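You operate a simulated robot arm through the tools that you are given. There is no shell and no other tool. Be economical: measure what you need, move in short steps, check, and stop when the job is done.

You are at the controls of a simulated robot arm. One attempt, no reset.

## Task
Press the brass bush flush into the bearing housing and put the housing in its tray.
Fine: the arbor table ends out again, the ram up.

The check looks at the end state, three seconds after you hand in, the way a careful person would. Anything else that was tipped, shoved, dropped, spilled or broken makes it a failure.

## Robot
A 7-joint arm with a two-finger parallel gripper, fixed in place. Base frame: the origin is at the foot of the arm, x ahead of it, y to its left, z up; the work surface is at about z = 0.85. Lengths are in m, angles in rad, forces in N, time in s.
With the tool pointing down near the work surface it reaches from about 0.24 to 0.68 m from the base axis. Its first joint turns from -1.152 to 1.152 rad. Payload 2.4 kg.
The tool frame sits at the grasp point between the pads (the TCP): z along the fingers, y along the line on which they close. The tips reach 0.03 m beyond it. The gripper opens to 0.094 m. The fingers are 0.028 m wide and 0.01 m thick; the gripper's body (0.05 by 0.096 m) begins 0.055 m behind the TCP.
Orientation is that of the tool frame in the base frame, as a unit quaternion [w, x, y, z]. With the fingers straight down and closing along the base's y, the tool's x points along the base's -x, its y along +y and its z along -z.

## Interface
- The arm moves only by the tool apply_moves. Its argument "moves" is a list of rows, each a list of 6 numbers: the shift along the tool's x, y, z in units of 25 mm (1.0 is 25 mm), then the turn, a rotation vector about the tool's x, y, z in units of 4 degrees (1.0 is 4 degrees). In form: [[tx, ty, tz, wx, wy, wz], ...]. A call has 1 to 8 rows; each row shifts and turns the commanded pose from where the row before left it, along the tool's axes as they then stand. "grip" is the opening in per cent of the stroke, from 0 (shut) to 100 (fully open), set as the call begins (left out, the last holds). A call with a number of a shift or a turn outside -1 to 1 is refused whole. Rows are played at 5 a second. More than 0.05 m and 0.15 rad between two rows, or a gripper value outside its range, and nothing of the call is played. Where a pose cannot be reached the arm comes as near as it can. A force on the tool above 60 N (or 10 N above the force at the start of the call, whichever is more), or a blocked arm, ends the call early, and 0.2 s more pass. Each finger travels about 0.153 m/s and halts on what it meets, pressing with about 31 N; the grip force reading is that of the motor and also rises with nothing between the fingers. The clock runs only during rows and for 0.2 s after the last one: add rows that do not move to give the fingers time. It gives the time, the measured TCP pose, the force on the tool (base axes), the opening and the grip force at its end, in the units of the frame above (readings bear some noise), and new pictures: "show" is both (left out), scene, wrist or none.
- Cameras (640 x 400 px; columns grow to the right, rows downward): "scene" is fixed at [0.0355, 0.4673, 1.4653]; the picture's right is [-0.80, -0.61, 0.00], its down [-0.23, 0.30, -0.93] and it looks along [0.56, -0.74, -0.38] (base axes); focal length 291 px, centre (320, 200). "wrist" rides on the gripper at [0.076, 0.014, -0.103] in the tool frame; the picture's right is [-0.18, 0.98, 0.00], its down [-0.75, -0.14, -0.64] and it looks along [-0.63, -0.12, 0.77] (tool axes); focal length 243 px, centre (320, 200). There is no depth. A picture from a camera that has moved, and an enlarged one, comes with that camera's place and axes in the base frame and with its lens.
- inspect(camera, box): a new picture of the part [left, top, right, bottom] of that camera's present view, enlarged. The clock stands still meanwhile.
- close_job(): hands the job in; it is judged then, once.

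Go step by step. Nothing tells you positions but the pictures and the camera data: compare them with the known pose of the tool, close in by small moves and look again before you grip or let go. The budget is 120 turns and 170 pictures, counting those below and the enlarged ones. Unless the task says otherwise, let go and move clear before handing in, and close with one line.

The tools are called by a JSON object that holds its "fn" and its "kwargs". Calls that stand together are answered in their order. apply_moves: Moves the arm, as the interface text tells. Its arguments: {"type":"object","properties":{"moves":{"type":"array"},"grip":{"type":"number"},"show":{"type":"string","enum":["both","scene","wrist","none"]}},"required":["moves"]} The other tools are called the same way: inspect (camera, box) takes an enlarged picture of a part of a camera's view; close_job () hands the job in.

At the start:

```text
time: 0.0
position: [0.3752, 0.0508, 1.3203]
ee_rot: [0.0, 0.0, 1.0, 0.0]
ft_force: [-0.2, -0.7, 0.5]
grip_width: 0.0939
grasp_force: 0.0
```

scene: 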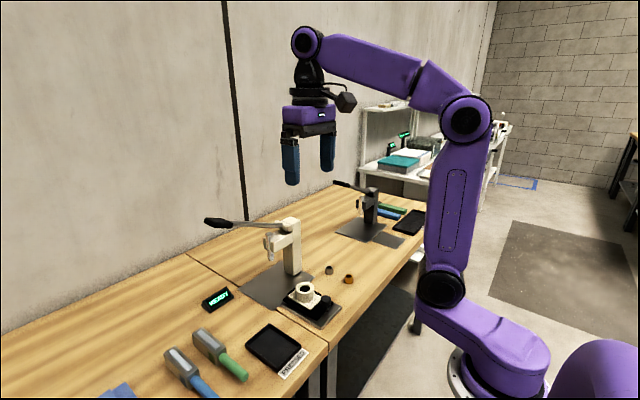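
wrist: 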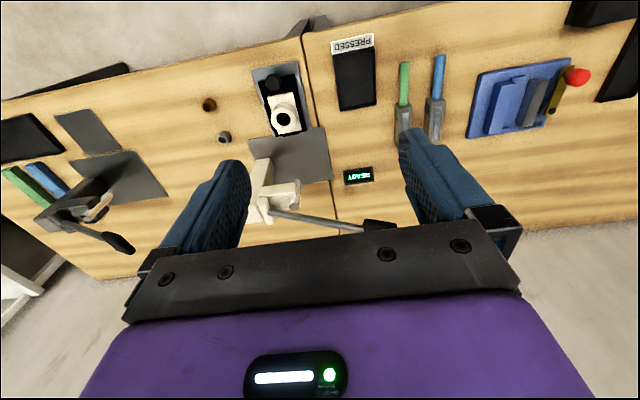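

I see a cream arbor press with a housing on its slide-out table, two small bushes (one brass-like, one grey) beside it, a READY display, and a tray labelled PRESSED. I'll enlarge the pictures first.

{"fn": "inspect", "kwargs": {"camera": "scene", "box": [190, 200, 370, 340]}}

{"fn": "inspect", "kwargs": {"camera": "wrist", "box": [180, 20, 400, 240]}}

{"fn": "inspect", "kwargs": {"camera": "scene", "box": [90, 270, 330, 400]}}

```text
2.86 times, centred on (280, 270) of scene
camera zoom: at [0.0355, 0.4673, 1.4653], right [-0.8, -0.61, 0.0], down [-0.23, 0.3, -0.93], along [0.56, -0.74, -0.38], focal length 832 px, centre (434, 0)
```

zoom: 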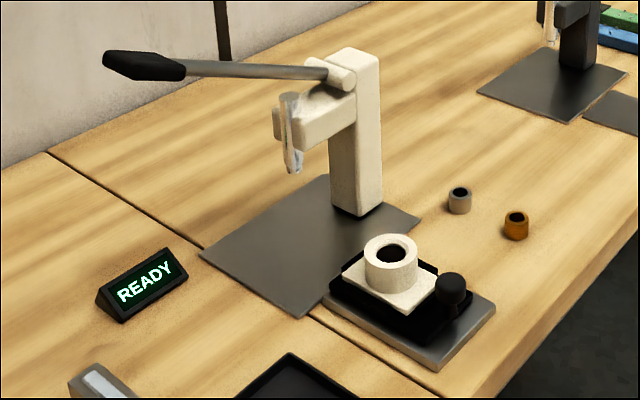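

```text
1.82 times, centred on (290, 130) of wrist
camera zoom: at [0.2995, 0.0647, 1.4242], right [0.18, 0.98, 0.0], down [0.75, -0.14, 0.64], along [0.63, -0.12, -0.77], focal length 441 px, centre (374, 327)
```

zoom: 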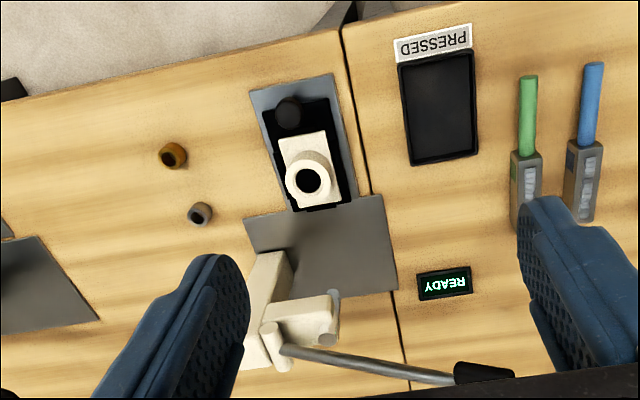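

```text
2.67 times, centred on (210, 335) of scene
camera zoom: at [0.0355, 0.4673, 1.4653], right [-0.8, -0.61, 0.0], down [-0.23, 0.3, -0.93], along [0.56, -0.74, -0.38], focal length 776 px, centre (613, -160)
```

zoom: 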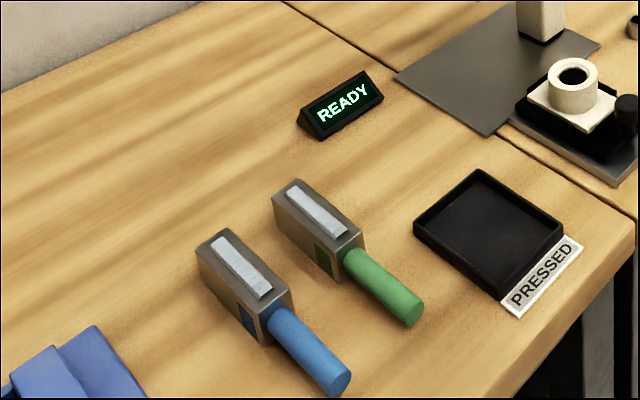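

The brass bush should be near (0.44, -0.217), the housing bore near (0.489, -0.052), the knob near (0.413, -0.054) and the tray near (0.447, 0.113). I'll move over the brass bush and take a closer look.

{"fn": "apply_moves", "kwargs": {"moves": [[0, -1, 1, 0, 0, 0], [0, -1, 1, 0, 0, 0], [0, -1, 1, 0, 0, 0], [0, -1, 1, 0, 0, 0], [0, -1, 1, 0, 0, 0], [0, -1, 1, 0, 0, 0], [0, -1, 1, 0, 0, 0], [0, -1, 1, 0, 0, 0]], "show": "none"}}

{"fn": "apply_moves", "kwargs": {"moves": [[-0.8, -0.9, 0.9, 0, 0, 0], [-0.8, -0.9, 0.9, 0, 0, 0], [-0.8, -0.9, 0.9, 0, 0, 0], [0, 0, 0, 0, 0, 0]], "grip": 70}}

```text
time: 1.8
position: [0.3752, -0.1498, 1.1217]
ee_rot: [0.002, -0.001, 1.0, 0.0]
ft_force: [0.4, 0.2, 1.0]
grip_width: 0.0941
grasp_force: 0.0
```

```text
time: 2.8
position: [0.4358, -0.2179, 1.0541]
ee_rot: [0.001, 0.0, 1.0, 0.0]
ft_force: [-0.1, -0.2, -0.5]
grip_width: 0.0657
grasp_force: 0.1
camera wrist: at [0.3601, -0.2025, 1.1572], right [0.18, 0.98, 0.0], down [0.75, -0.14, 0.64], along [0.63, -0.12, -0.77], focal length 243 px, centre (320, 200)
```

scene: 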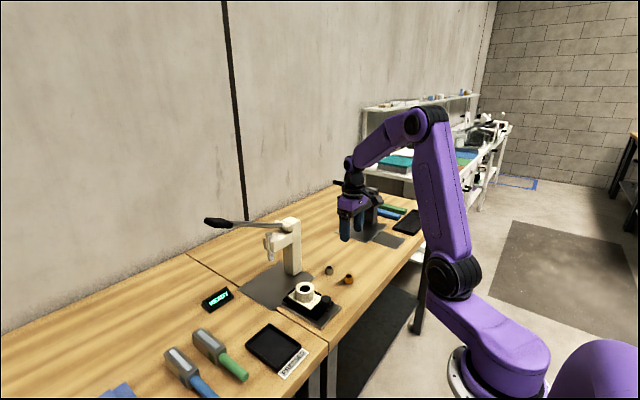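
wrist: 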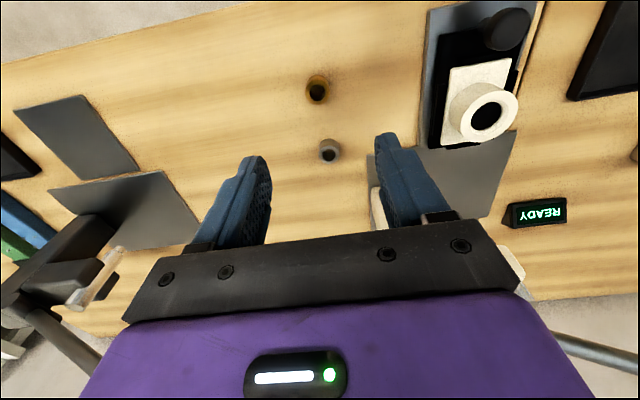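

{"fn": "inspect", "kwargs": {"camera": "wrist", "box": [280, 60, 360, 180]}}

{"fn": "inspect", "kwargs": {"camera": "wrist", "box": [420, 0, 560, 160]}}

```text
3.33 times, centred on (320, 120) of wrist
camera zoom: at [0.3601, -0.2025, 1.1572], right [0.18, 0.98, 0.0], down [0.75, -0.14, 0.64], along [0.63, -0.12, -0.77], focal length 809 px, centre (320, 467)
```

zoom: 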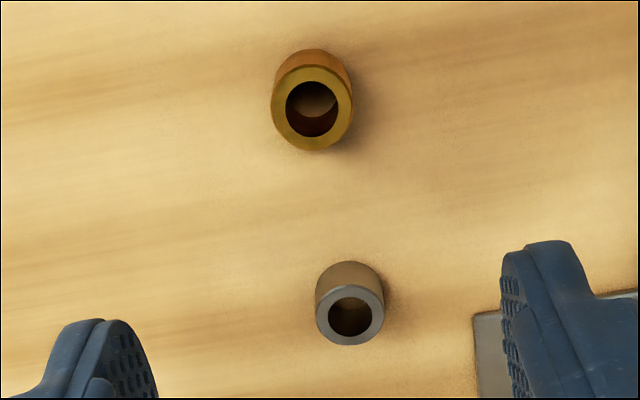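

```text
2.50 times, centred on (490, 80) of wrist
camera zoom: at [0.3601, -0.2025, 1.1572], right [0.18, 0.98, 0.0], down [0.75, -0.14, 0.64], along [0.63, -0.12, -0.77], focal length 606 px, centre (-105, 500)
```

zoom: 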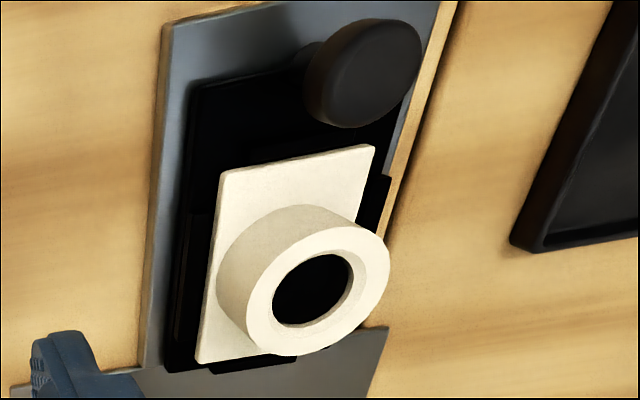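

The brass bush is about 27 mm wide and 23 mm tall, at about (0.440, -0.221). The bore is near (0.486, -0.050) with its top at about z 0.907. I'll come down and check alignment.

{"fn": "apply_moves", "kwargs": {"moves": [[-0.17, -0.12, 1, 0, 0, 0], [0, 0, 1, 0, 0, 0], [0, 0, 1, 0, 0, 0], [0, 0, 1, 0, 0, 0], [0, 0, 0.8, 0, 0, 0], [0, 0, 0, 0, 0, 0]]}}

```text
time: 4.2
position: [0.4395, -0.2188, 0.9337]
ee_rot: [0.0, 0.0, 1.0, 0.0]
ft_force: [0.3, -0.1, -0.4]
grip_width: 0.0658
grasp_force: 0.1
camera wrist: at [0.3653, -0.2049, 1.0364], right [0.18, 0.98, 0.0], down [0.75, -0.14, 0.64], along [0.63, -0.12, -0.77], focal length 243 px, centre (320, 200)
```

scene: 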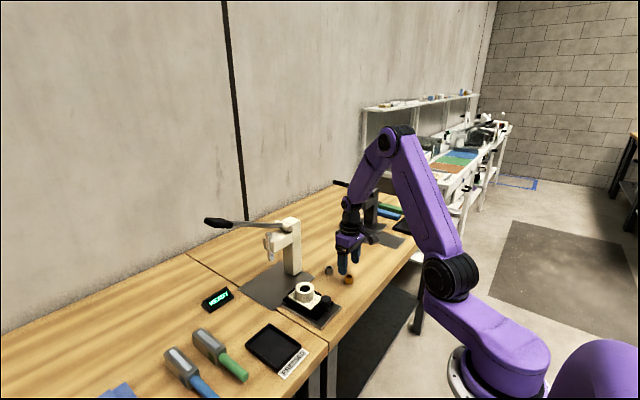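
wrist: 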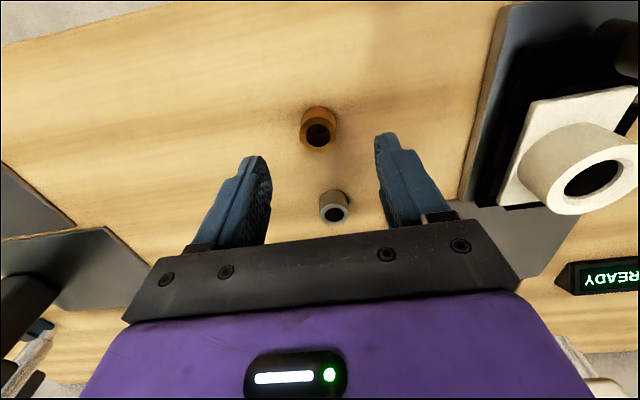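

{"fn": "apply_moves", "kwargs": {"moves": [[0, -0.05, 0.9, 0, 0, 0], [0, 0, 0.85, 0, 0, 0], [0, 0, 0, 0, 0, 0]]}}

```text
time: 5.0
position: [0.4394, -0.2201, 0.8914]
ee_rot: [-0.001, 0.0, 1.0, -0.001]
ft_force: [-0.2, -0.7, 0.4]
grip_width: 0.0658
grasp_force: 0.0
camera wrist: at [0.3643, -0.2066, 0.9937], right [0.18, 0.98, 0.0], down [0.75, -0.14, 0.64], along [0.63, -0.12, -0.77], focal length 243 px, centre (320, 200)
```

scene: 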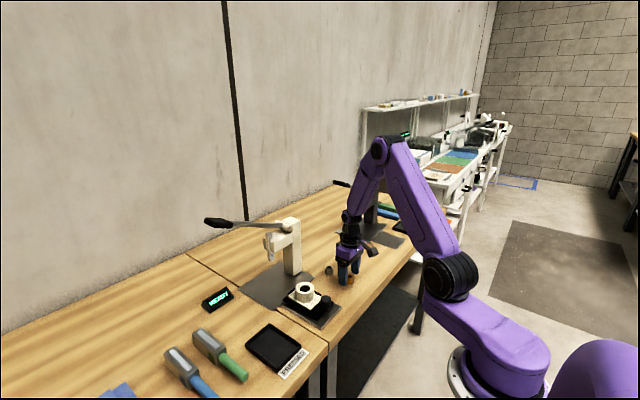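
wrist: 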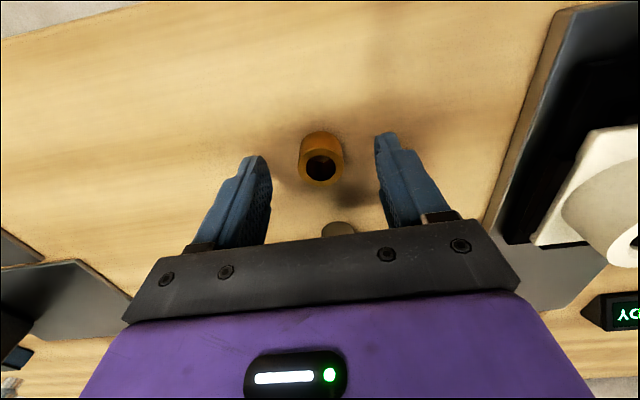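

{"fn": "apply_moves", "kwargs": {"moves": [[0, 0, 0, 0, 0, 0], [0, 0, 0, 0, 0, 0], [0, 0, 0, 0, 0, 0]], "grip": 0, "show": "wrist"}}

```text
time: 5.8
position: [0.4406, -0.2202, 0.8914]
ee_rot: [-0.001, 0.0, 1.0, 0.0]
ft_force: [0.2, -0.1, -0.4]
grip_width: 0.0266
grasp_force: 31.2
camera wrist: at [0.3643, -0.2066, 0.9938], right [0.18, 0.98, 0.0], down [0.75, -0.14, 0.64], along [0.63, -0.12, -0.77], focal length 243 px, centre (320, 200)
```

wrist: 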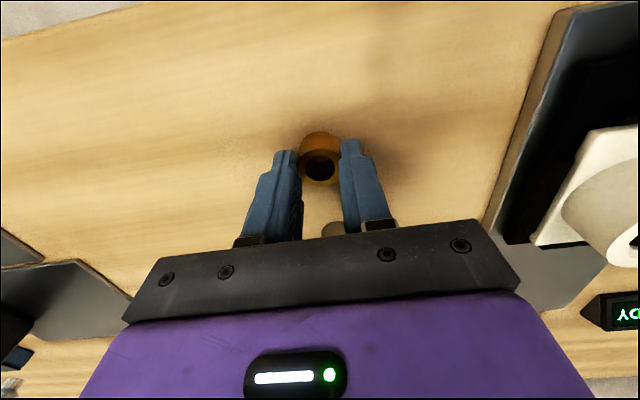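

Gripped, 26.6 mm wide. I'll lift it and carry it above the bore.

{"fn": "apply_moves", "kwargs": {"moves": [[0, 0, -1, 0, 0, 0], [0, 0, -1, 0, 0, 0], [0, 0, -1, 0, 0, 0], [0, 0, -1, 0, 0, 0], [0, 1, 0, 0, 0, 0], [0, 1, 0, 0, 0, 0], [0, 1, 0, 0, 0, 0], [0, 1, 0, 0, 0, 0]], "show": "none"}}

{"fn": "apply_moves", "kwargs": {"moves": [[-0.6, 0.9, 0, 0, 0, 0], [-0.6, 0.9, 0, 0, 0, 0], [-0.6, 0.9, 0, 0, 0, 0], [0, 0, 0, 0, 0, 0]]}}

{"fn": "inspect", "kwargs": {"camera": "scene", "box": [250, 230, 370, 330]}}

{"fn": "inspect", "kwargs": {"camera": "wrist", "box": [240, 40, 400, 240]}}

```text
time: 7.6
position: [0.4378, -0.1192, 0.9912]
ee_rot: [0.0, 0.0, 1.0, 0.0]
ft_force: [-0.1, 0.6, -1.6]
grip_width: 0.0267
grasp_force: 31.0
```

```text
time: 8.6
position: [0.4839, -0.0539, 0.9898]
ee_rot: [-0.001, 0.0, 1.0, 0.0]
ft_force: [-1.0, -0.1, -1.2]
grip_width: 0.0267
grasp_force: 31.4
camera wrist: at [0.4082, -0.0397, 1.0919], right [0.18, 0.98, 0.0], down [0.75, -0.14, 0.64], along [0.63, -0.12, -0.77], focal length 243 px, centre (320, 200)
```

scene: 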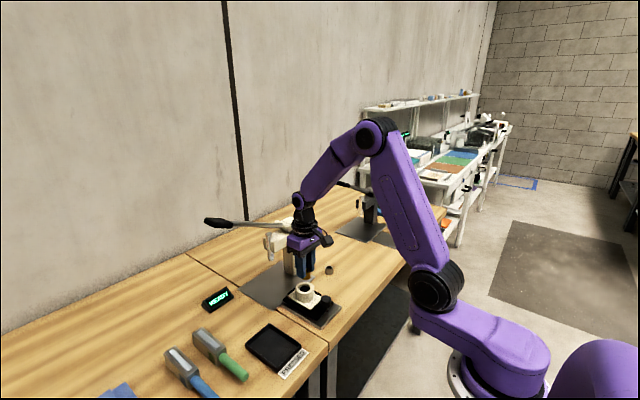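
wrist: 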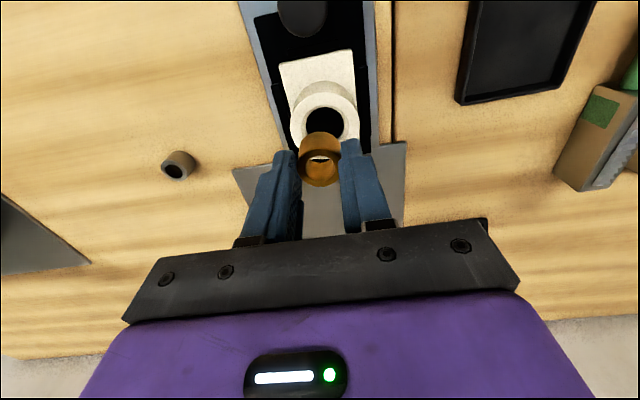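

```text
4.00 times, centred on (310, 280) of scene
camera zoom: at [0.0355, 0.4673, 1.4653], right [-0.8, -0.61, 0.0], down [-0.23, 0.3, -0.93], along [0.56, -0.74, -0.38], focal length 1164 px, centre (360, -120)
```

zoom: 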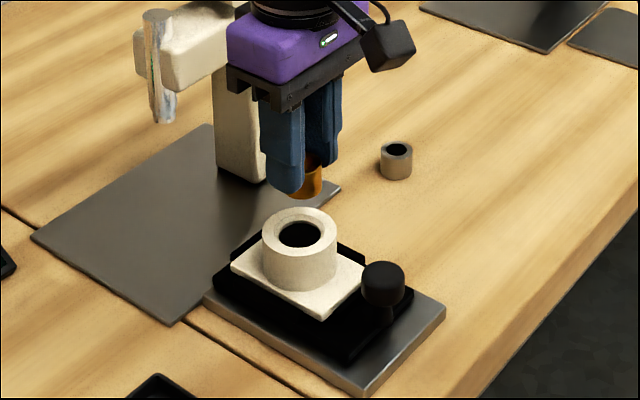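

```text
2.00 times, centred on (320, 140) of wrist
camera zoom: at [0.4082, -0.0397, 1.0919], right [0.18, 0.98, 0.0], down [0.75, -0.14, 0.64], along [0.63, -0.12, -0.77], focal length 485 px, centre (320, 320)
```

zoom: 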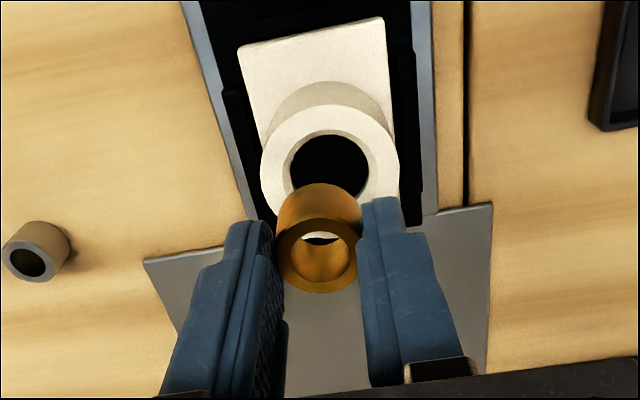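

The bore is near (0.4848, -0.051). I'll centre the bush and bring it to just above the bore.

{"fn": "apply_moves", "kwargs": {"moves": [[0, 0.1, 0.6, 0, 0, 0], [0, 0, 0.7, 0, 0, 0], [0, 0, 0, 0, 0, 0]], "show": "none"}}

{"fn": "inspect", "kwargs": {"camera": "scene", "box": [270, 250, 350, 310]}}

{"fn": "inspect", "kwargs": {"camera": "wrist", "box": [240, 80, 400, 200]}}

```text
time: 9.4
position: [0.484, -0.051, 0.9572]
ee_rot: [0.001, 0.0, 1.0, 0.0]
ft_force: [-0.2, -0.1, -0.3]
grip_width: 0.0264
grasp_force: 31.1
```

```text
6.67 times, centred on (310, 280) of scene
camera zoom: at [0.0355, 0.4673, 1.4653], right [-0.8, -0.61, 0.0], down [-0.23, 0.3, -0.93], along [0.56, -0.74, -0.38], focal length 1941 px, centre (387, -333)
```

zoom: 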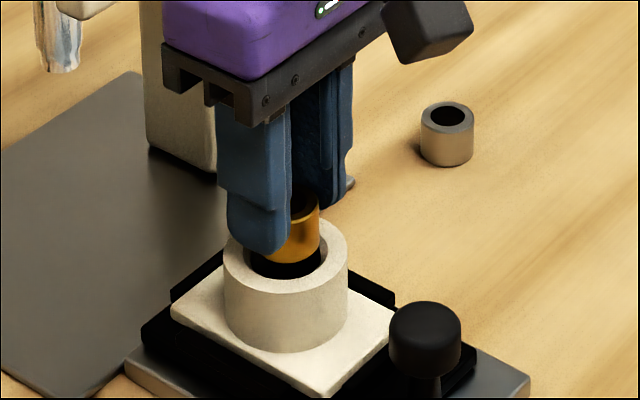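

```text
3.33 times, centred on (320, 140) of wrist
camera zoom: at [0.4089, -0.0374, 1.0599], right [0.18, 0.98, 0.0], down [0.75, -0.14, 0.64], along [0.63, -0.12, -0.77], focal length 809 px, centre (320, 400)
```

zoom: 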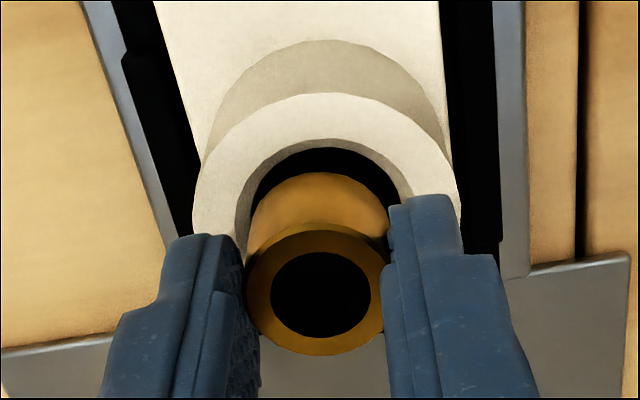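

Bush is well centred above the bore. I'll lower it gently while watching the force.

{"fn": "apply_moves", "kwargs": {"moves": [[-0.04, 0, 0.2, 0, 0, 0], [0, 0, 0.16, 0, 0, 0], [0, 0, 0, 0, 0, 0]], "show": "none"}}

{"fn": "inspect", "kwargs": {"camera": "scene", "box": [270, 250, 350, 310]}}

{"fn": "inspect", "kwargs": {"camera": "wrist", "box": [240, 80, 400, 200]}}

```text
time: 10.2
position: [0.4858, -0.0513, 0.9498]
ee_rot: [0.002, -0.001, 1.0, 0.0]
ft_force: [1.4, -3.9, 16.8]
grip_width: 0.0264
grasp_force: 31.0
```

```text
6.67 times, centred on (310, 280) of scene
camera zoom: at [0.0352, 0.4672, 1.4653], right [-0.8, -0.61, 0.0], down [-0.23, 0.3, -0.93], along [0.56, -0.74, -0.38], focal length 1941 px, centre (387, -333)
```

zoom: 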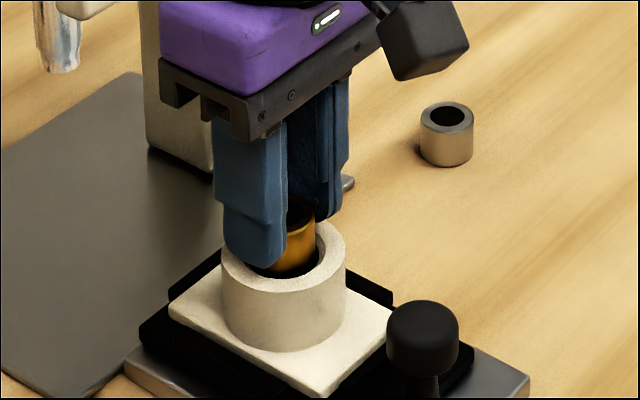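

```text
3.33 times, centred on (320, 140) of wrist
camera zoom: at [0.4105, -0.0372, 1.052], right [0.18, 0.98, 0.0], down [0.75, -0.14, 0.64], along [0.63, -0.12, -0.76], focal length 809 px, centre (320, 400)
```

zoom: 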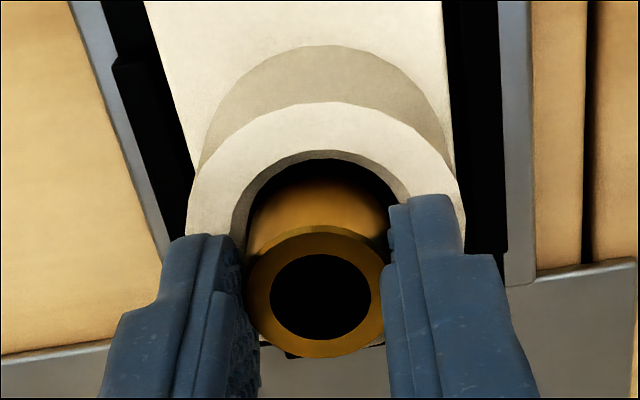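

{"fn": "inspect", "kwargs": {"camera": "scene", "box": [292, 272, 318, 292]}}

{"fn": "inspect", "kwargs": {"camera": "wrist", "box": [280, 100, 360, 160]}}

```text
16.00 times, centred on (305, 282) of scene
camera zoom: at [0.0352, 0.4672, 1.4653], right [-0.8, -0.61, 0.0], down [-0.23, 0.3, -0.93], along [0.56, -0.74, -0.38], focal length 4658 px, centre (560, -1112)
```

zoom: 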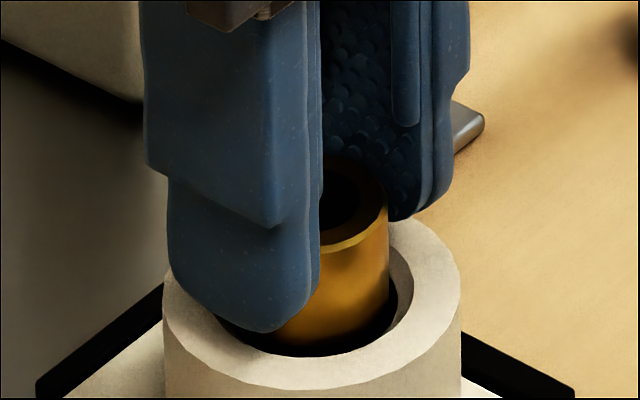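

```text
6.67 times, centred on (320, 130) of wrist
camera zoom: at [0.4105, -0.0372, 1.052], right [0.18, 0.98, 0.0], down [0.75, -0.14, 0.64], along [0.63, -0.12, -0.76], focal length 1618 px, centre (320, 667)
```

zoom: 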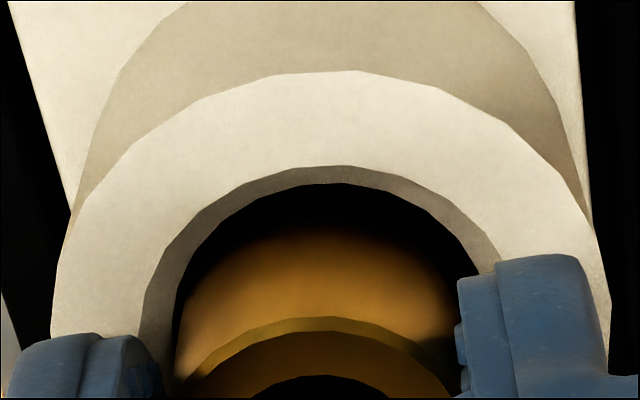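

There is contact (about 17 N) with the bush bottom at rim level, and the bush looks roughly 1 to 1.5 mm off toward -y and -x. I'll lift slightly, shift, and try again.

{"fn": "apply_moves", "kwargs": {"moves": [[0, 0, -0.1, 0, 0, 0], [-0.03, 0.05, 0, 0, 0, 0], [0, 0, 0.06, 0, 0, 0], [0, 0, 0.06, 0, 0, 0], [0, 0, 0, 0, 0, 0]], "show": "none"}}

{"fn": "inspect", "kwargs": {"camera": "scene", "box": [292, 272, 318, 292]}}

{"fn": "inspect", "kwargs": {"camera": "wrist", "box": [280, 100, 360, 160]}}

```text
time: 11.4
position: [0.486, -0.0487, 0.9483]
ee_rot: [0.0, 0.0, 1.0, 0.0]
ft_force: [-1.8, 0.0, 6.6]
grip_width: 0.0264
grasp_force: 30.9
```

```text
16.00 times, centred on (305, 282) of scene
camera zoom: at [0.0353, 0.4674, 1.4653], right [-0.8, -0.61, 0.0], down [-0.23, 0.3, -0.93], along [0.56, -0.74, -0.38], focal length 4658 px, centre (560, -1112)
```

zoom: 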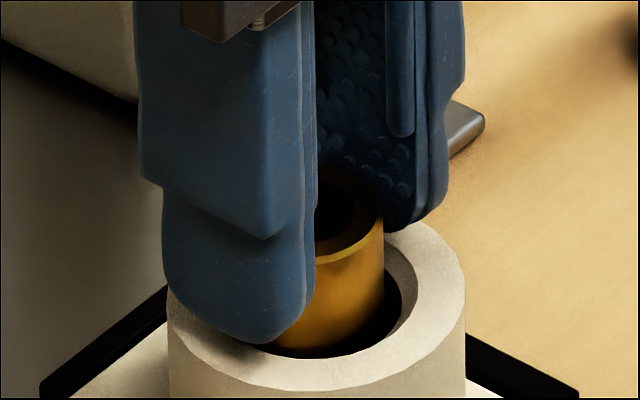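

```text
6.67 times, centred on (320, 130) of wrist
camera zoom: at [0.4107, -0.0356, 1.0509], right [0.18, 0.98, 0.0], down [0.75, -0.14, 0.64], along [0.63, -0.12, -0.77], focal length 1618 px, centre (320, 667)
```

zoom: 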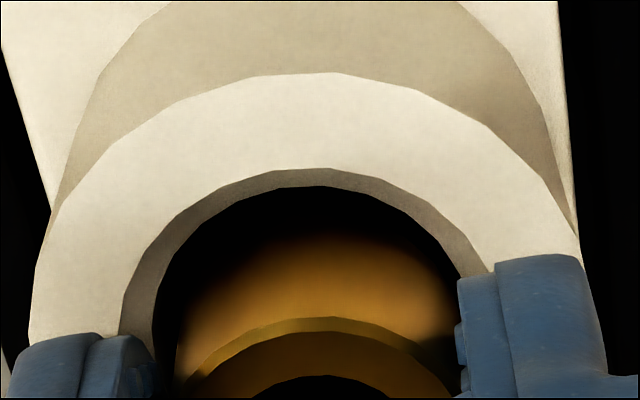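

{"fn": "apply_moves", "kwargs": {"moves": [[0.02, -0.03, -0.03, 0, 0, 0], [0, 0, 0.05, 0, 0, 0], [0, 0, 0.05, 0, 0, 0], [0, 0, 0, 0, 0, 0]], "show": "none"}}

{"fn": "inspect", "kwargs": {"camera": "scene", "box": [292, 272, 318, 292]}}

{"fn": "inspect", "kwargs": {"camera": "wrist", "box": [280, 100, 360, 160]}}

```text
time: 12.4
position: [0.4859, -0.0505, 0.9472]
ee_rot: [0.0, 0.0, 1.0, 0.001]
ft_force: [0.5, -0.8, 0.0]
grip_width: 0.0267
grasp_force: 30.5
```

```text
16.00 times, centred on (305, 282) of scene
camera zoom: at [0.0355, 0.4673, 1.4653], right [-0.8, -0.61, 0.0], down [-0.23, 0.3, -0.93], along [0.56, -0.74, -0.38], focal length 4658 px, centre (560, -1112)
```

zoom: 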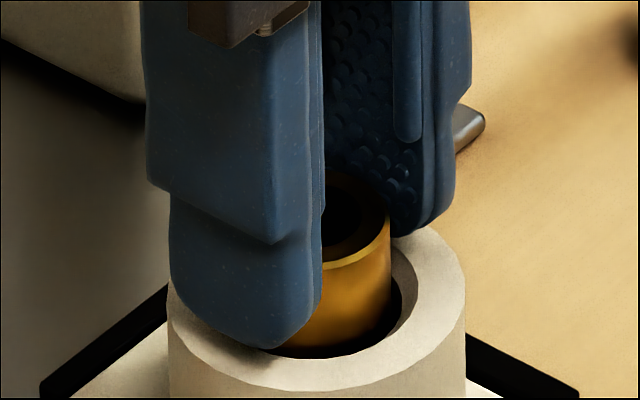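

```text
6.67 times, centred on (320, 130) of wrist
camera zoom: at [0.4101, -0.0365, 1.0496], right [0.18, 0.98, 0.0], down [0.75, -0.14, 0.64], along [0.63, -0.12, -0.77], focal length 1618 px, centre (320, 667)
```

zoom: 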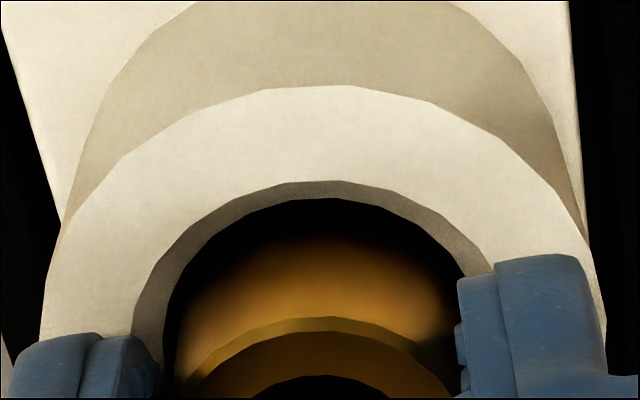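

The force is gone and it is centred now. I'll keep lowering in small steps.

{"fn": "apply_moves", "kwargs": {"moves": [[0, 0, 0.06, 0, 0, 0], [0, 0, 0.06, 0, 0, 0], [0, 0, 0, 0, 0, 0]], "show": "none"}}

{"fn": "inspect", "kwargs": {"camera": "scene", "box": [292, 272, 318, 292]}}

```text
time: 13.2
position: [0.4857, -0.0506, 0.9437]
ee_rot: [0.002, 0.0, 1.0, 0.0]
ft_force: [0.9, 0.4, 16.2]
grip_width: 0.0265
grasp_force: 30.9
```

```text
16.00 times, centred on (305, 282) of scene
camera zoom: at [0.0352, 0.4674, 1.4653], right [-0.8, -0.61, 0.0], down [-0.23, 0.3, -0.93], along [0.56, -0.74, -0.38], focal length 4658 px, centre (560, -1112)
```

zoom: 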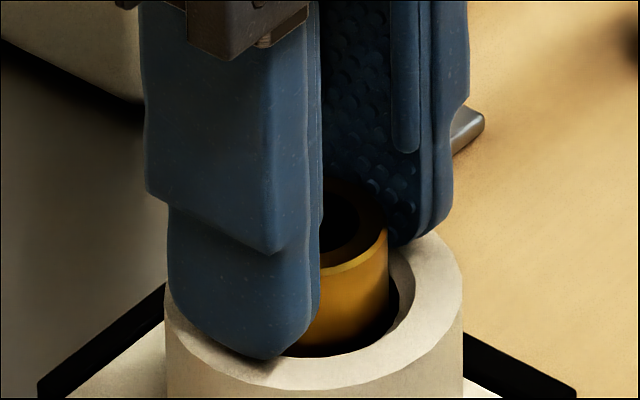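

It's resting on a seat about 4 to 5 mm in, with a purely vertical force. I'll ease off and open the fingers.

{"fn": "apply_moves", "kwargs": {"moves": [[0, 0, -0.03, 0, 0, 0], [0, 0, 0, 0, 0, 0]], "show": "none"}}

{"fn": "apply_moves", "kwargs": {"moves": [[0, 0, 0, 0, 0, 0], [0, 0, 0, 0, 0, 0], [0, 0, -0.5, 0, 0, 0], [0, 0, -1, 0, 0, 0], [0, 0, -1, 0, 0, 0], [0, 0, 0, 0, 0, 0]], "grip": 48, "show": "none"}}

{"fn": "inspect", "kwargs": {"camera": "scene", "box": [282, 267, 328, 297]}}

{"fn": "inspect", "kwargs": {"camera": "wrist", "box": [240, 0, 400, 180]}}

```text
time: 13.8
position: [0.4857, -0.05, 0.9437]
ee_rot: [0.0, 0.0, 1.0, 0.0]
ft_force: [2.8, 0.9, 7.5]
grip_width: 0.0267
grasp_force: 30.7
```

```text
time: 15.2
position: [0.4846, -0.0484, 1.008]
ee_rot: [0.001, 0.0, 1.0, 0.001]
ft_force: [0.4, 0.0, 0.5]
grip_width: 0.0451
grasp_force: 0.0
```

```text
13.33 times, centred on (305, 282) of scene
camera zoom: at [0.0355, 0.4673, 1.4653], right [-0.8, -0.61, 0.0], down [-0.23, 0.3, -0.93], along [0.56, -0.74, -0.38], focal length 3881 px, centre (520, -893)
```

zoom: 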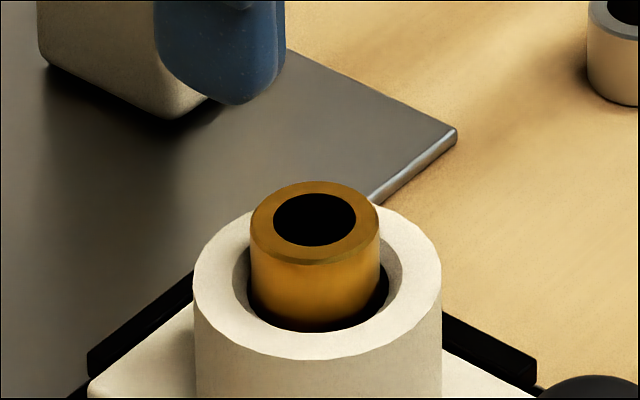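

```text
2.22 times, centred on (320, 90) of wrist
camera zoom: at [0.4098, -0.036, 1.1111], right [0.18, 0.98, 0.0], down [0.75, -0.14, 0.64], along [0.63, -0.12, -0.77], focal length 539 px, centre (320, 444)
```

zoom: 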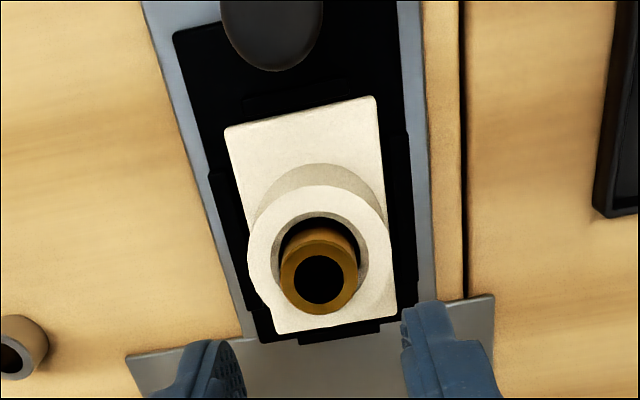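

The bush stands in the lead-in of the bore. Next I'll look at the knob and press geometry before sliding the table in.

{"fn": "inspect", "kwargs": {"camera": "scene", "box": [200, 200, 340, 330]}}

{"fn": "apply_moves", "kwargs": {"moves": [[1, 0, -0.5, 0, 0, 0], [1, 0, -0.5, 0, 0, 0], [1, 0, -0.5, 0, 0, 0], [1, 0, 0, 0, 0, 0], [0, 0, 0, 0, 0, 0]], "grip": 60}}

```text
3.08 times, centred on (270, 265) of scene
camera zoom: at [0.0355, 0.4673, 1.4653], right [-0.8, -0.61, 0.0], down [-0.23, 0.3, -0.93], along [0.56, -0.74, -0.38], focal length 896 px, centre (474, 0)
```

zoom: 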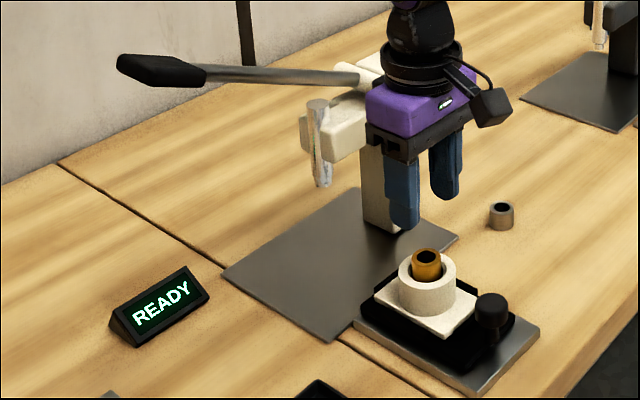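

```text
time: 16.4
position: [0.3869, -0.0491, 1.0446]
ee_rot: [0.0, 0.0, 1.0, 0.0]
ft_force: [0.1, 0.2, 0.0]
grip_width: 0.0565
grasp_force: 0.1
camera wrist: at [0.3108, -0.0359, 1.147], right [0.18, 0.98, 0.0], down [0.75, -0.14, 0.64], along [0.63, -0.12, -0.77], focal length 243 px, centre (320, 200)
```

scene: 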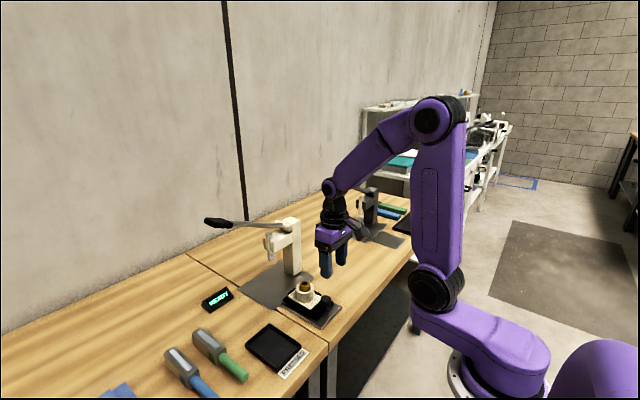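
wrist: 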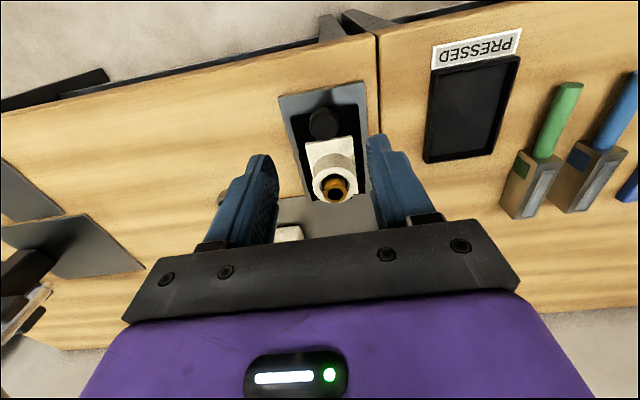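

The knob is near (0.412, -0.054), z about 0.895. I'll lean the hand back 16° to stay clear of the press head and come down to the knob with open fingers.

{"fn": "apply_moves", "kwargs": {"moves": [[0, 0, 0, 0, -1, 0], [0, 0, 0, 0, -1, 0], [0, 0, 0, 0, -1, 0], [0, 0, 0, 0, -1, 0], [0.14, -0.14, 1, 0, 0, 0], [0, 0, 1, 0, 0, 0], [0, 0, 1, 0, 0, 0], [0, 0, 0.48, 0, 0, 0]], "show": "wrist"}}

{"fn": "inspect", "kwargs": {"camera": "scene", "box": [270, 240, 370, 330]}}

```text
time: 18.2
position: [0.4058, -0.0532, 0.9589]
ee_rot: [0.139, 0.001, 0.99, 0.0]
ft_force: [0.1, -0.2, -1.6]
grip_width: 0.0566
grasp_force: 0.1
camera wrist: at [0.3052, -0.0395, 1.0375], right [0.18, 0.98, 0.05], down [0.55, -0.14, 0.82], along [0.82, -0.12, -0.56], focal length 243 px, centre (320, 200)
```

wrist: 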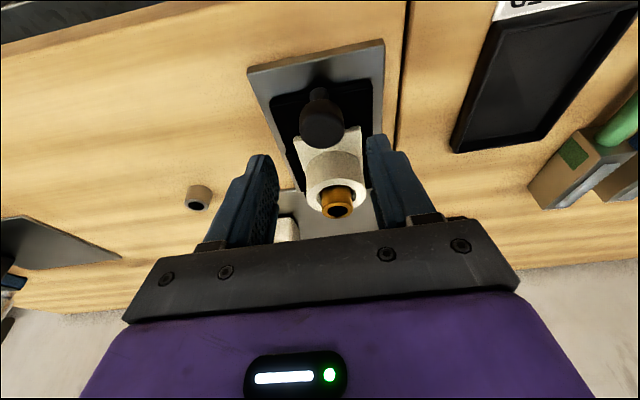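

```text
4.44 times, centred on (320, 285) of scene
camera zoom: at [0.0355, 0.4673, 1.4653], right [-0.8, -0.61, 0.0], down [-0.23, 0.3, -0.93], along [0.56, -0.74, -0.38], focal length 1294 px, centre (320, -178)
```

zoom: 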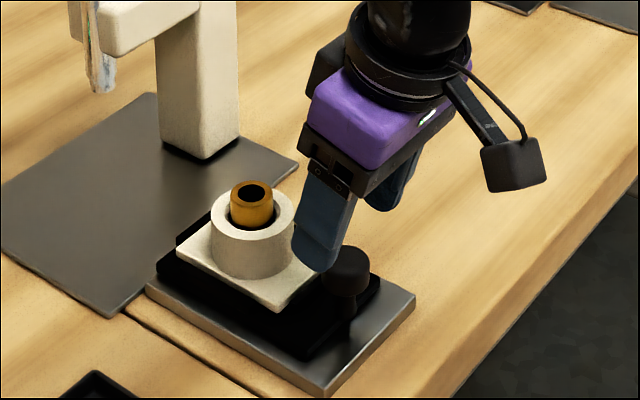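

{"fn": "apply_moves", "kwargs": {"moves": [[0.27, 0.03, 0.73, 0, 0, 0], [0.27, 0.02, 0.73, 0, 0, 0], [0, 0, 0, 0, 0, 0]], "show": "wrist"}}

{"fn": "inspect", "kwargs": {"camera": "scene", "box": [270, 240, 370, 330]}}

```text
time: 19.0
position: [0.4018, -0.0514, 0.9204]
ee_rot: [0.139, 0.001, 0.99, 0.0]
ft_force: [0.4, -0.4, -0.5]
grip_width: 0.0564
grasp_force: 0.1
camera wrist: at [0.3023, -0.0381, 0.9984], right [0.18, 0.98, 0.05], down [0.55, -0.14, 0.83], along [0.82, -0.12, -0.56], focal length 243 px, centre (320, 200)
```

wrist: 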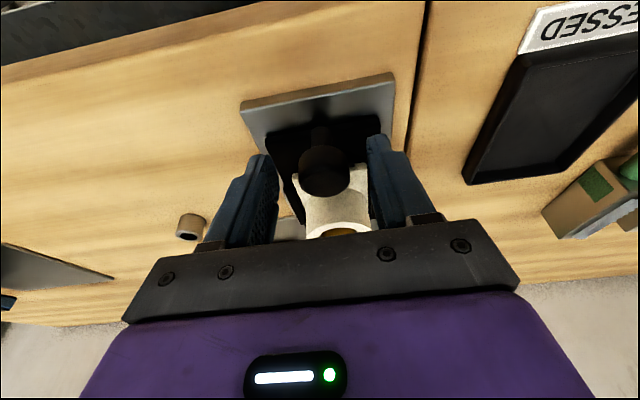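

```text
4.44 times, centred on (320, 285) of scene
camera zoom: at [0.0355, 0.4673, 1.4653], right [-0.8, -0.61, 0.0], down [-0.23, 0.3, -0.93], along [0.56, -0.74, -0.38], focal length 1294 px, centre (320, -178)
```

zoom: 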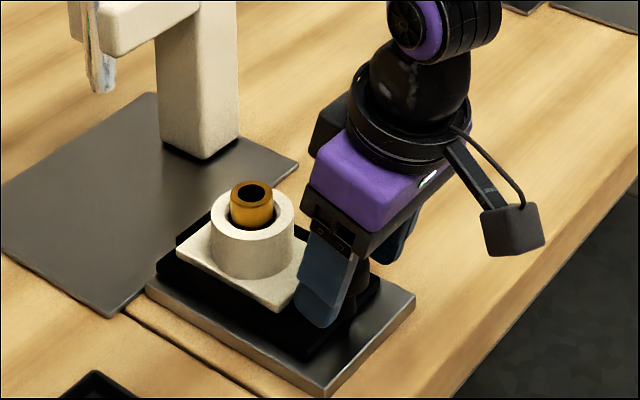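

{"fn": "apply_moves", "kwargs": {"moves": [[0, 0, 0, 0, 0, 0], [0, 0, 0, 0, 0, 0], [0, 0, 0, 0, 0, 0]], "grip": 0, "show": "wrist"}}

```text
time: 19.8
position: [0.4034, -0.0499, 0.9211]
ee_rot: [0.139, -0.002, 0.99, 0.0]
ft_force: [2.1, 20.8, -8.4]
grip_width: 0.0292
grasp_force: 44.9
camera wrist: at [0.3024, -0.0367, 0.9986], right [0.17, 0.98, 0.05], down [0.55, -0.14, 0.82], along [0.82, -0.11, -0.56], focal length 243 px, centre (320, 200)
```

wrist: 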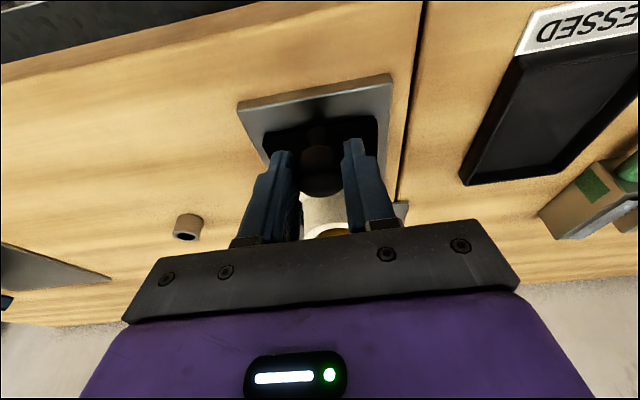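

Knob gripped with a small side load; I'll ease 1.5 mm toward +y and push the table in slowly.

{"fn": "apply_moves", "kwargs": {"moves": [[0, 0.06, 0, 0, 0, 0], [-0.1, 0, 0.03, 0, 0, 0], [-0.2, 0, 0.057, 0, 0, 0], [-0.3, 0, 0.086, 0, 0, 0], [-0.3, 0, 0.086, 0, 0, 0], [-0.3, 0, 0.086, 0, 0, 0], [-0.3, 0, 0.086, 0, 0, 0]], "show": "scene"}}

{"fn": "inspect", "kwargs": {"camera": "scene", "box": [230, 210, 350, 320]}}

```text
time: 21.4
position: [0.4436, -0.0487, 0.9209]
ee_rot: [0.139, -0.002, 0.99, 0.0]
ft_force: [-1.9, 25.6, 0.0]
grip_width: 0.0293
grasp_force: 44.7
```

scene: 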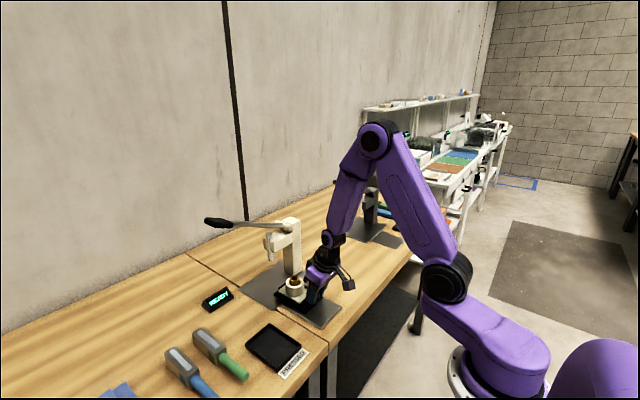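

```text
3.64 times, centred on (290, 265) of scene
camera zoom: at [0.0354, 0.468, 1.4651], right [-0.8, -0.61, 0.0], down [-0.23, 0.3, -0.93], along [0.56, -0.74, -0.38], focal length 1058 px, centre (429, -36)
```

zoom: 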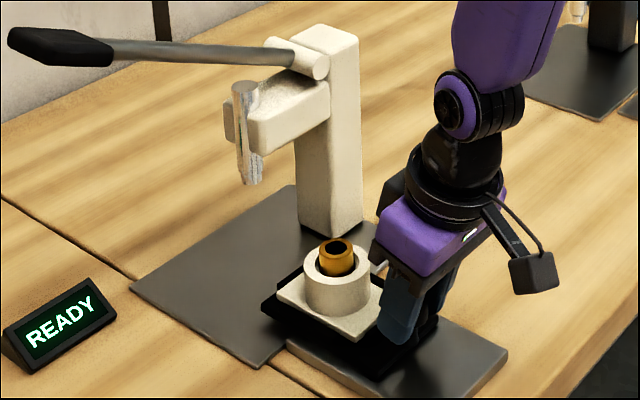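

The side load suggests the knob sits about 2 to 3 mm further to +y than my command, so I'll correct and continue.

{"fn": "apply_moves", "kwargs": {"moves": [[0, 0.1, 0, 0, 0, 0], [-0.2, 0, 0.057, 0, 0, 0], [-0.3, 0, 0.086, 0, 0, 0], [-0.3, 0, 0.086, 0, 0, 0], [0, 0, 0, 0, 0, 0]], "show": "none"}}

```text
time: 22.6
position: [0.4615, -0.05, 0.9212]
ee_rot: [0.138, 0.003, 0.99, 0.001]
ft_force: [-2.4, -3.7, -18.2]
grip_width: 0.0293
grasp_force: 45.4
```

{"fn": "apply_moves", "kwargs": {"moves": [[0.011, 0, 0.04, 0, 0, 0], [-0.2, 0, 0.057, 0, 0, 0], [-0.3, 0, 0.086, 0, 0, 0], [-0.3, 0, 0.086, 0, 0, 0], [-0.3, 0, 0.086, 0, 0, 0], [-0.3, 0, 0.086, 0, 0, 0], [0, 0, 0, 0, 0, 0]], "show": "none"}}

{"fn": "inspect", "kwargs": {"camera": "scene", "box": [230, 210, 350, 320]}}

```text
time: 24.2
position: [0.5006, -0.0489, 0.9213]
ee_rot: [0.14, 0.001, 0.99, -0.001]
ft_force: [0.6, -16.7, -3.0]
grip_width: 0.0294
grasp_force: 45.3
```

```text
3.64 times, centred on (290, 265) of scene
camera zoom: at [0.0355, 0.4669, 1.4654], right [-0.8, -0.61, 0.0], down [-0.23, 0.3, -0.93], along [0.56, -0.74, -0.38], focal length 1058 px, centre (429, -36)
```

zoom: 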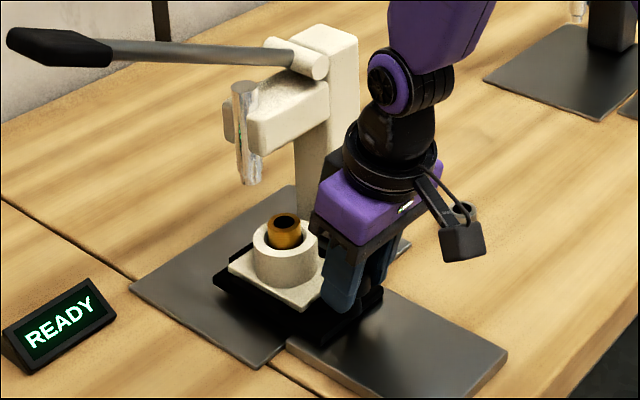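

{"fn": "apply_moves", "kwargs": {"moves": [[-0.1, -0.04, 0.03, 0, 0, 0], [-0.3, 0, 0.086, 0, 0, 0], [-0.3, 0, 0.086, 0, 0, 0], [-0.2, 0, 0.057, 0, 0, 0], [0, 0, 0, 0, 0, 0]], "show": "none"}}

{"fn": "inspect", "kwargs": {"camera": "scene", "box": [230, 210, 330, 310]}}

```text
time: 25.4
position: [0.5228, -0.0504, 0.9208]
ee_rot: [0.14, 0.0, 0.99, -0.001]
ft_force: [-1.8, -13.4, 18.1]
grip_width: 0.0291
grasp_force: 44.6
```

```text
4.00 times, centred on (280, 260) of scene
camera zoom: at [0.0351, 0.467, 1.4654], right [-0.8, -0.61, 0.0], down [-0.23, 0.3, -0.93], along [0.56, -0.74, -0.38], focal length 1164 px, centre (480, -40)
```

zoom: 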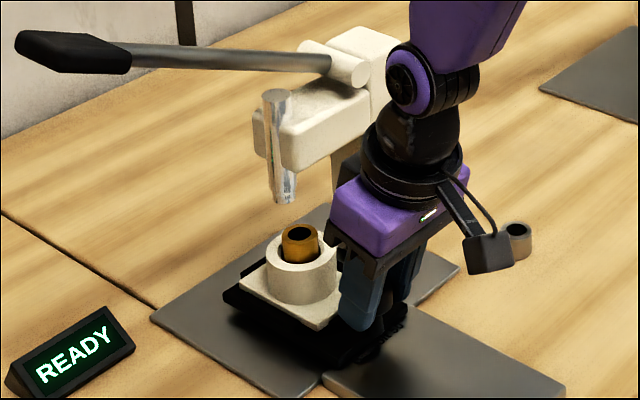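

{"fn": "apply_moves", "kwargs": {"moves": [[-0.2, -0.04, 0.055, 0, 0, 0], [-0.15, 0, 0.045, 0, 0, 0], [0, 0, 0, 0, 0, 0]], "show": "none"}}

{"fn": "apply_moves", "kwargs": {"moves": [[-0.1, 0, 0.03, 0, 0, 0], [-0.1, 0, 0.03, 0, 0, 0], [0, 0, 0, 0, 0, 0]], "show": "wrist"}}

{"fn": "inspect", "kwargs": {"camera": "scene", "box": [230, 210, 330, 310]}}

```text
time: 26.2
position: [0.5317, -0.0493, 0.9204]
ee_rot: [0.139, -0.001, 0.99, 0.0]
ft_force: [-1.7, -5.3, 17.3]
grip_width: 0.0295
grasp_force: 45.4
```

```text
time: 27.0
position: [0.5375, -0.0504, 0.9205]
ee_rot: [0.14, -0.001, 0.99, 0.0]
ft_force: [-1.0, -4.3, 21.1]
grip_width: 0.0294
grasp_force: 45.4
camera wrist: at [0.4365, -0.0362, 0.9984], right [0.18, 0.98, 0.05], down [0.55, -0.14, 0.83], along [0.82, -0.12, -0.56], focal length 243 px, centre (320, 200)
```

wrist: 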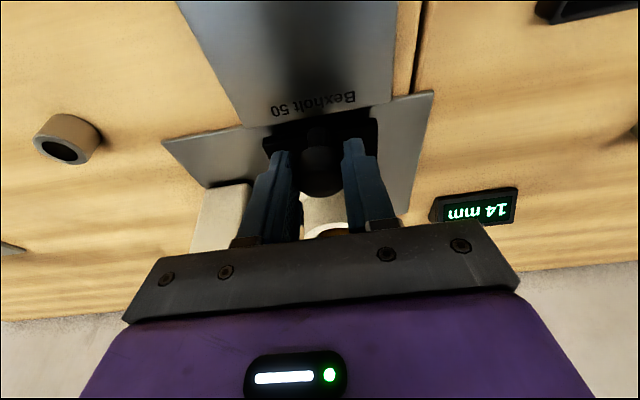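

```text
4.00 times, centred on (280, 260) of scene
camera zoom: at [0.0351, 0.4672, 1.4653], right [-0.8, -0.61, 0.0], down [-0.23, 0.3, -0.93], along [0.56, -0.74, -0.38], focal length 1164 px, centre (480, -40)
```

zoom: 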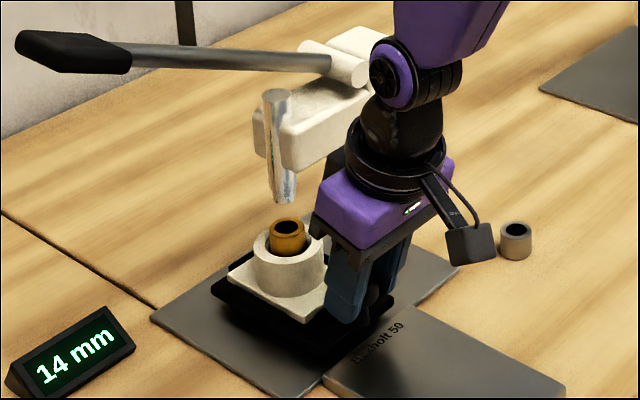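

The display changed to "14 mm" (bush standing proud), and the bush appears under the ram. I'll nudge a little more to see whether the table is at its stop.

{"fn": "apply_moves", "kwargs": {"moves": [[-0.06, 0, 0.01, 0, 0, 0], [-0.04, 0, 0.01, 0, 0, 0], [0, 0, 0, 0, 0, 0]], "show": "none"}}

{"fn": "inspect", "kwargs": {"camera": "scene", "box": [230, 220, 310, 300]}}

```text
time: 27.8
position: [0.538, -0.0498, 0.9206]
ee_rot: [0.138, -0.001, 0.99, -0.001]
ft_force: [-14.7, 0.1, 31.6]
grip_width: 0.0294
grasp_force: 44.5
```

```text
5.00 times, centred on (270, 260) of scene
camera zoom: at [0.0345, 0.4674, 1.4653], right [-0.8, -0.61, 0.0], down [-0.23, 0.3, -0.93], along [0.56, -0.74, -0.38], focal length 1456 px, centre (570, -100)
```

zoom: 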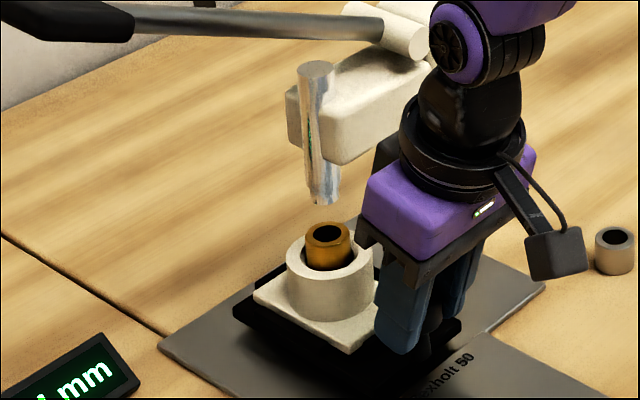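

The stop is reached (fx -15 N). I'll relax the load, open, and back away along the tool axis.

{"fn": "apply_moves", "kwargs": {"moves": [[0.06, 0, -0.08, 0, 0, 0], [0, 0, 0, 0, 0, 0]], "show": "none"}}

{"fn": "apply_moves", "kwargs": {"moves": [[0, 0, 0, 0, 0, 0], [0, 0, 0, 0, 0, 0], [0, 0, -0.5, 0, 0, 0], [0, 0, -1, 0, 0, 0], [0.5, 0, -1, 0, 0, 0], [1, 0, -1, 0, 0, 0], [1, 0, -1, 0, 0, 0], [1, 0, -1, 0, 0, 0]], "grip": 60}}

```text
time: 28.4
position: [0.5368, -0.0511, 0.9215]
ee_rot: [0.138, -0.001, 0.99, 0.0]
ft_force: [2.0, 4.3, -6.6]
grip_width: 0.0296
grasp_force: 45.1
```

```text
time: 30.2
position: [0.4176, -0.0505, 1.0302]
ee_rot: [0.139, 0.0, 0.99, 0.0]
ft_force: [-0.4, -0.6, -0.5]
grip_width: 0.0563
grasp_force: 0.1
camera wrist: at [0.3153, -0.0377, 1.1093], right [0.18, 0.98, 0.05], down [0.55, -0.14, 0.82], along [0.82, -0.12, -0.56], focal length 243 px, centre (320, 200)
```

scene: 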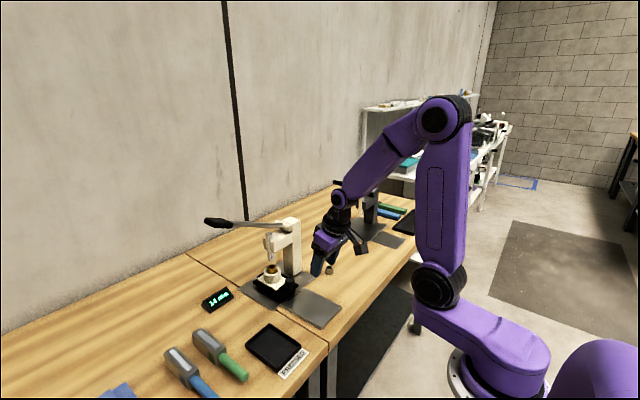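
wrist: 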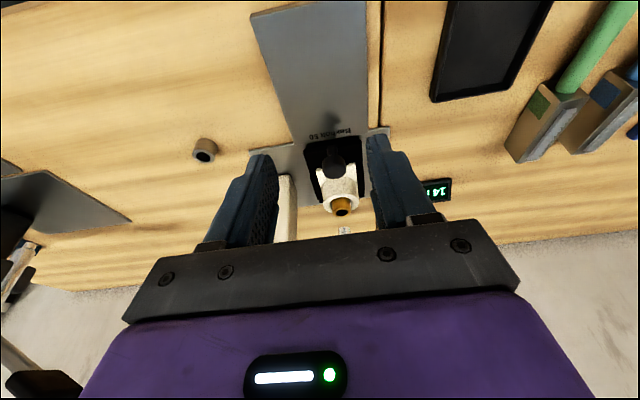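

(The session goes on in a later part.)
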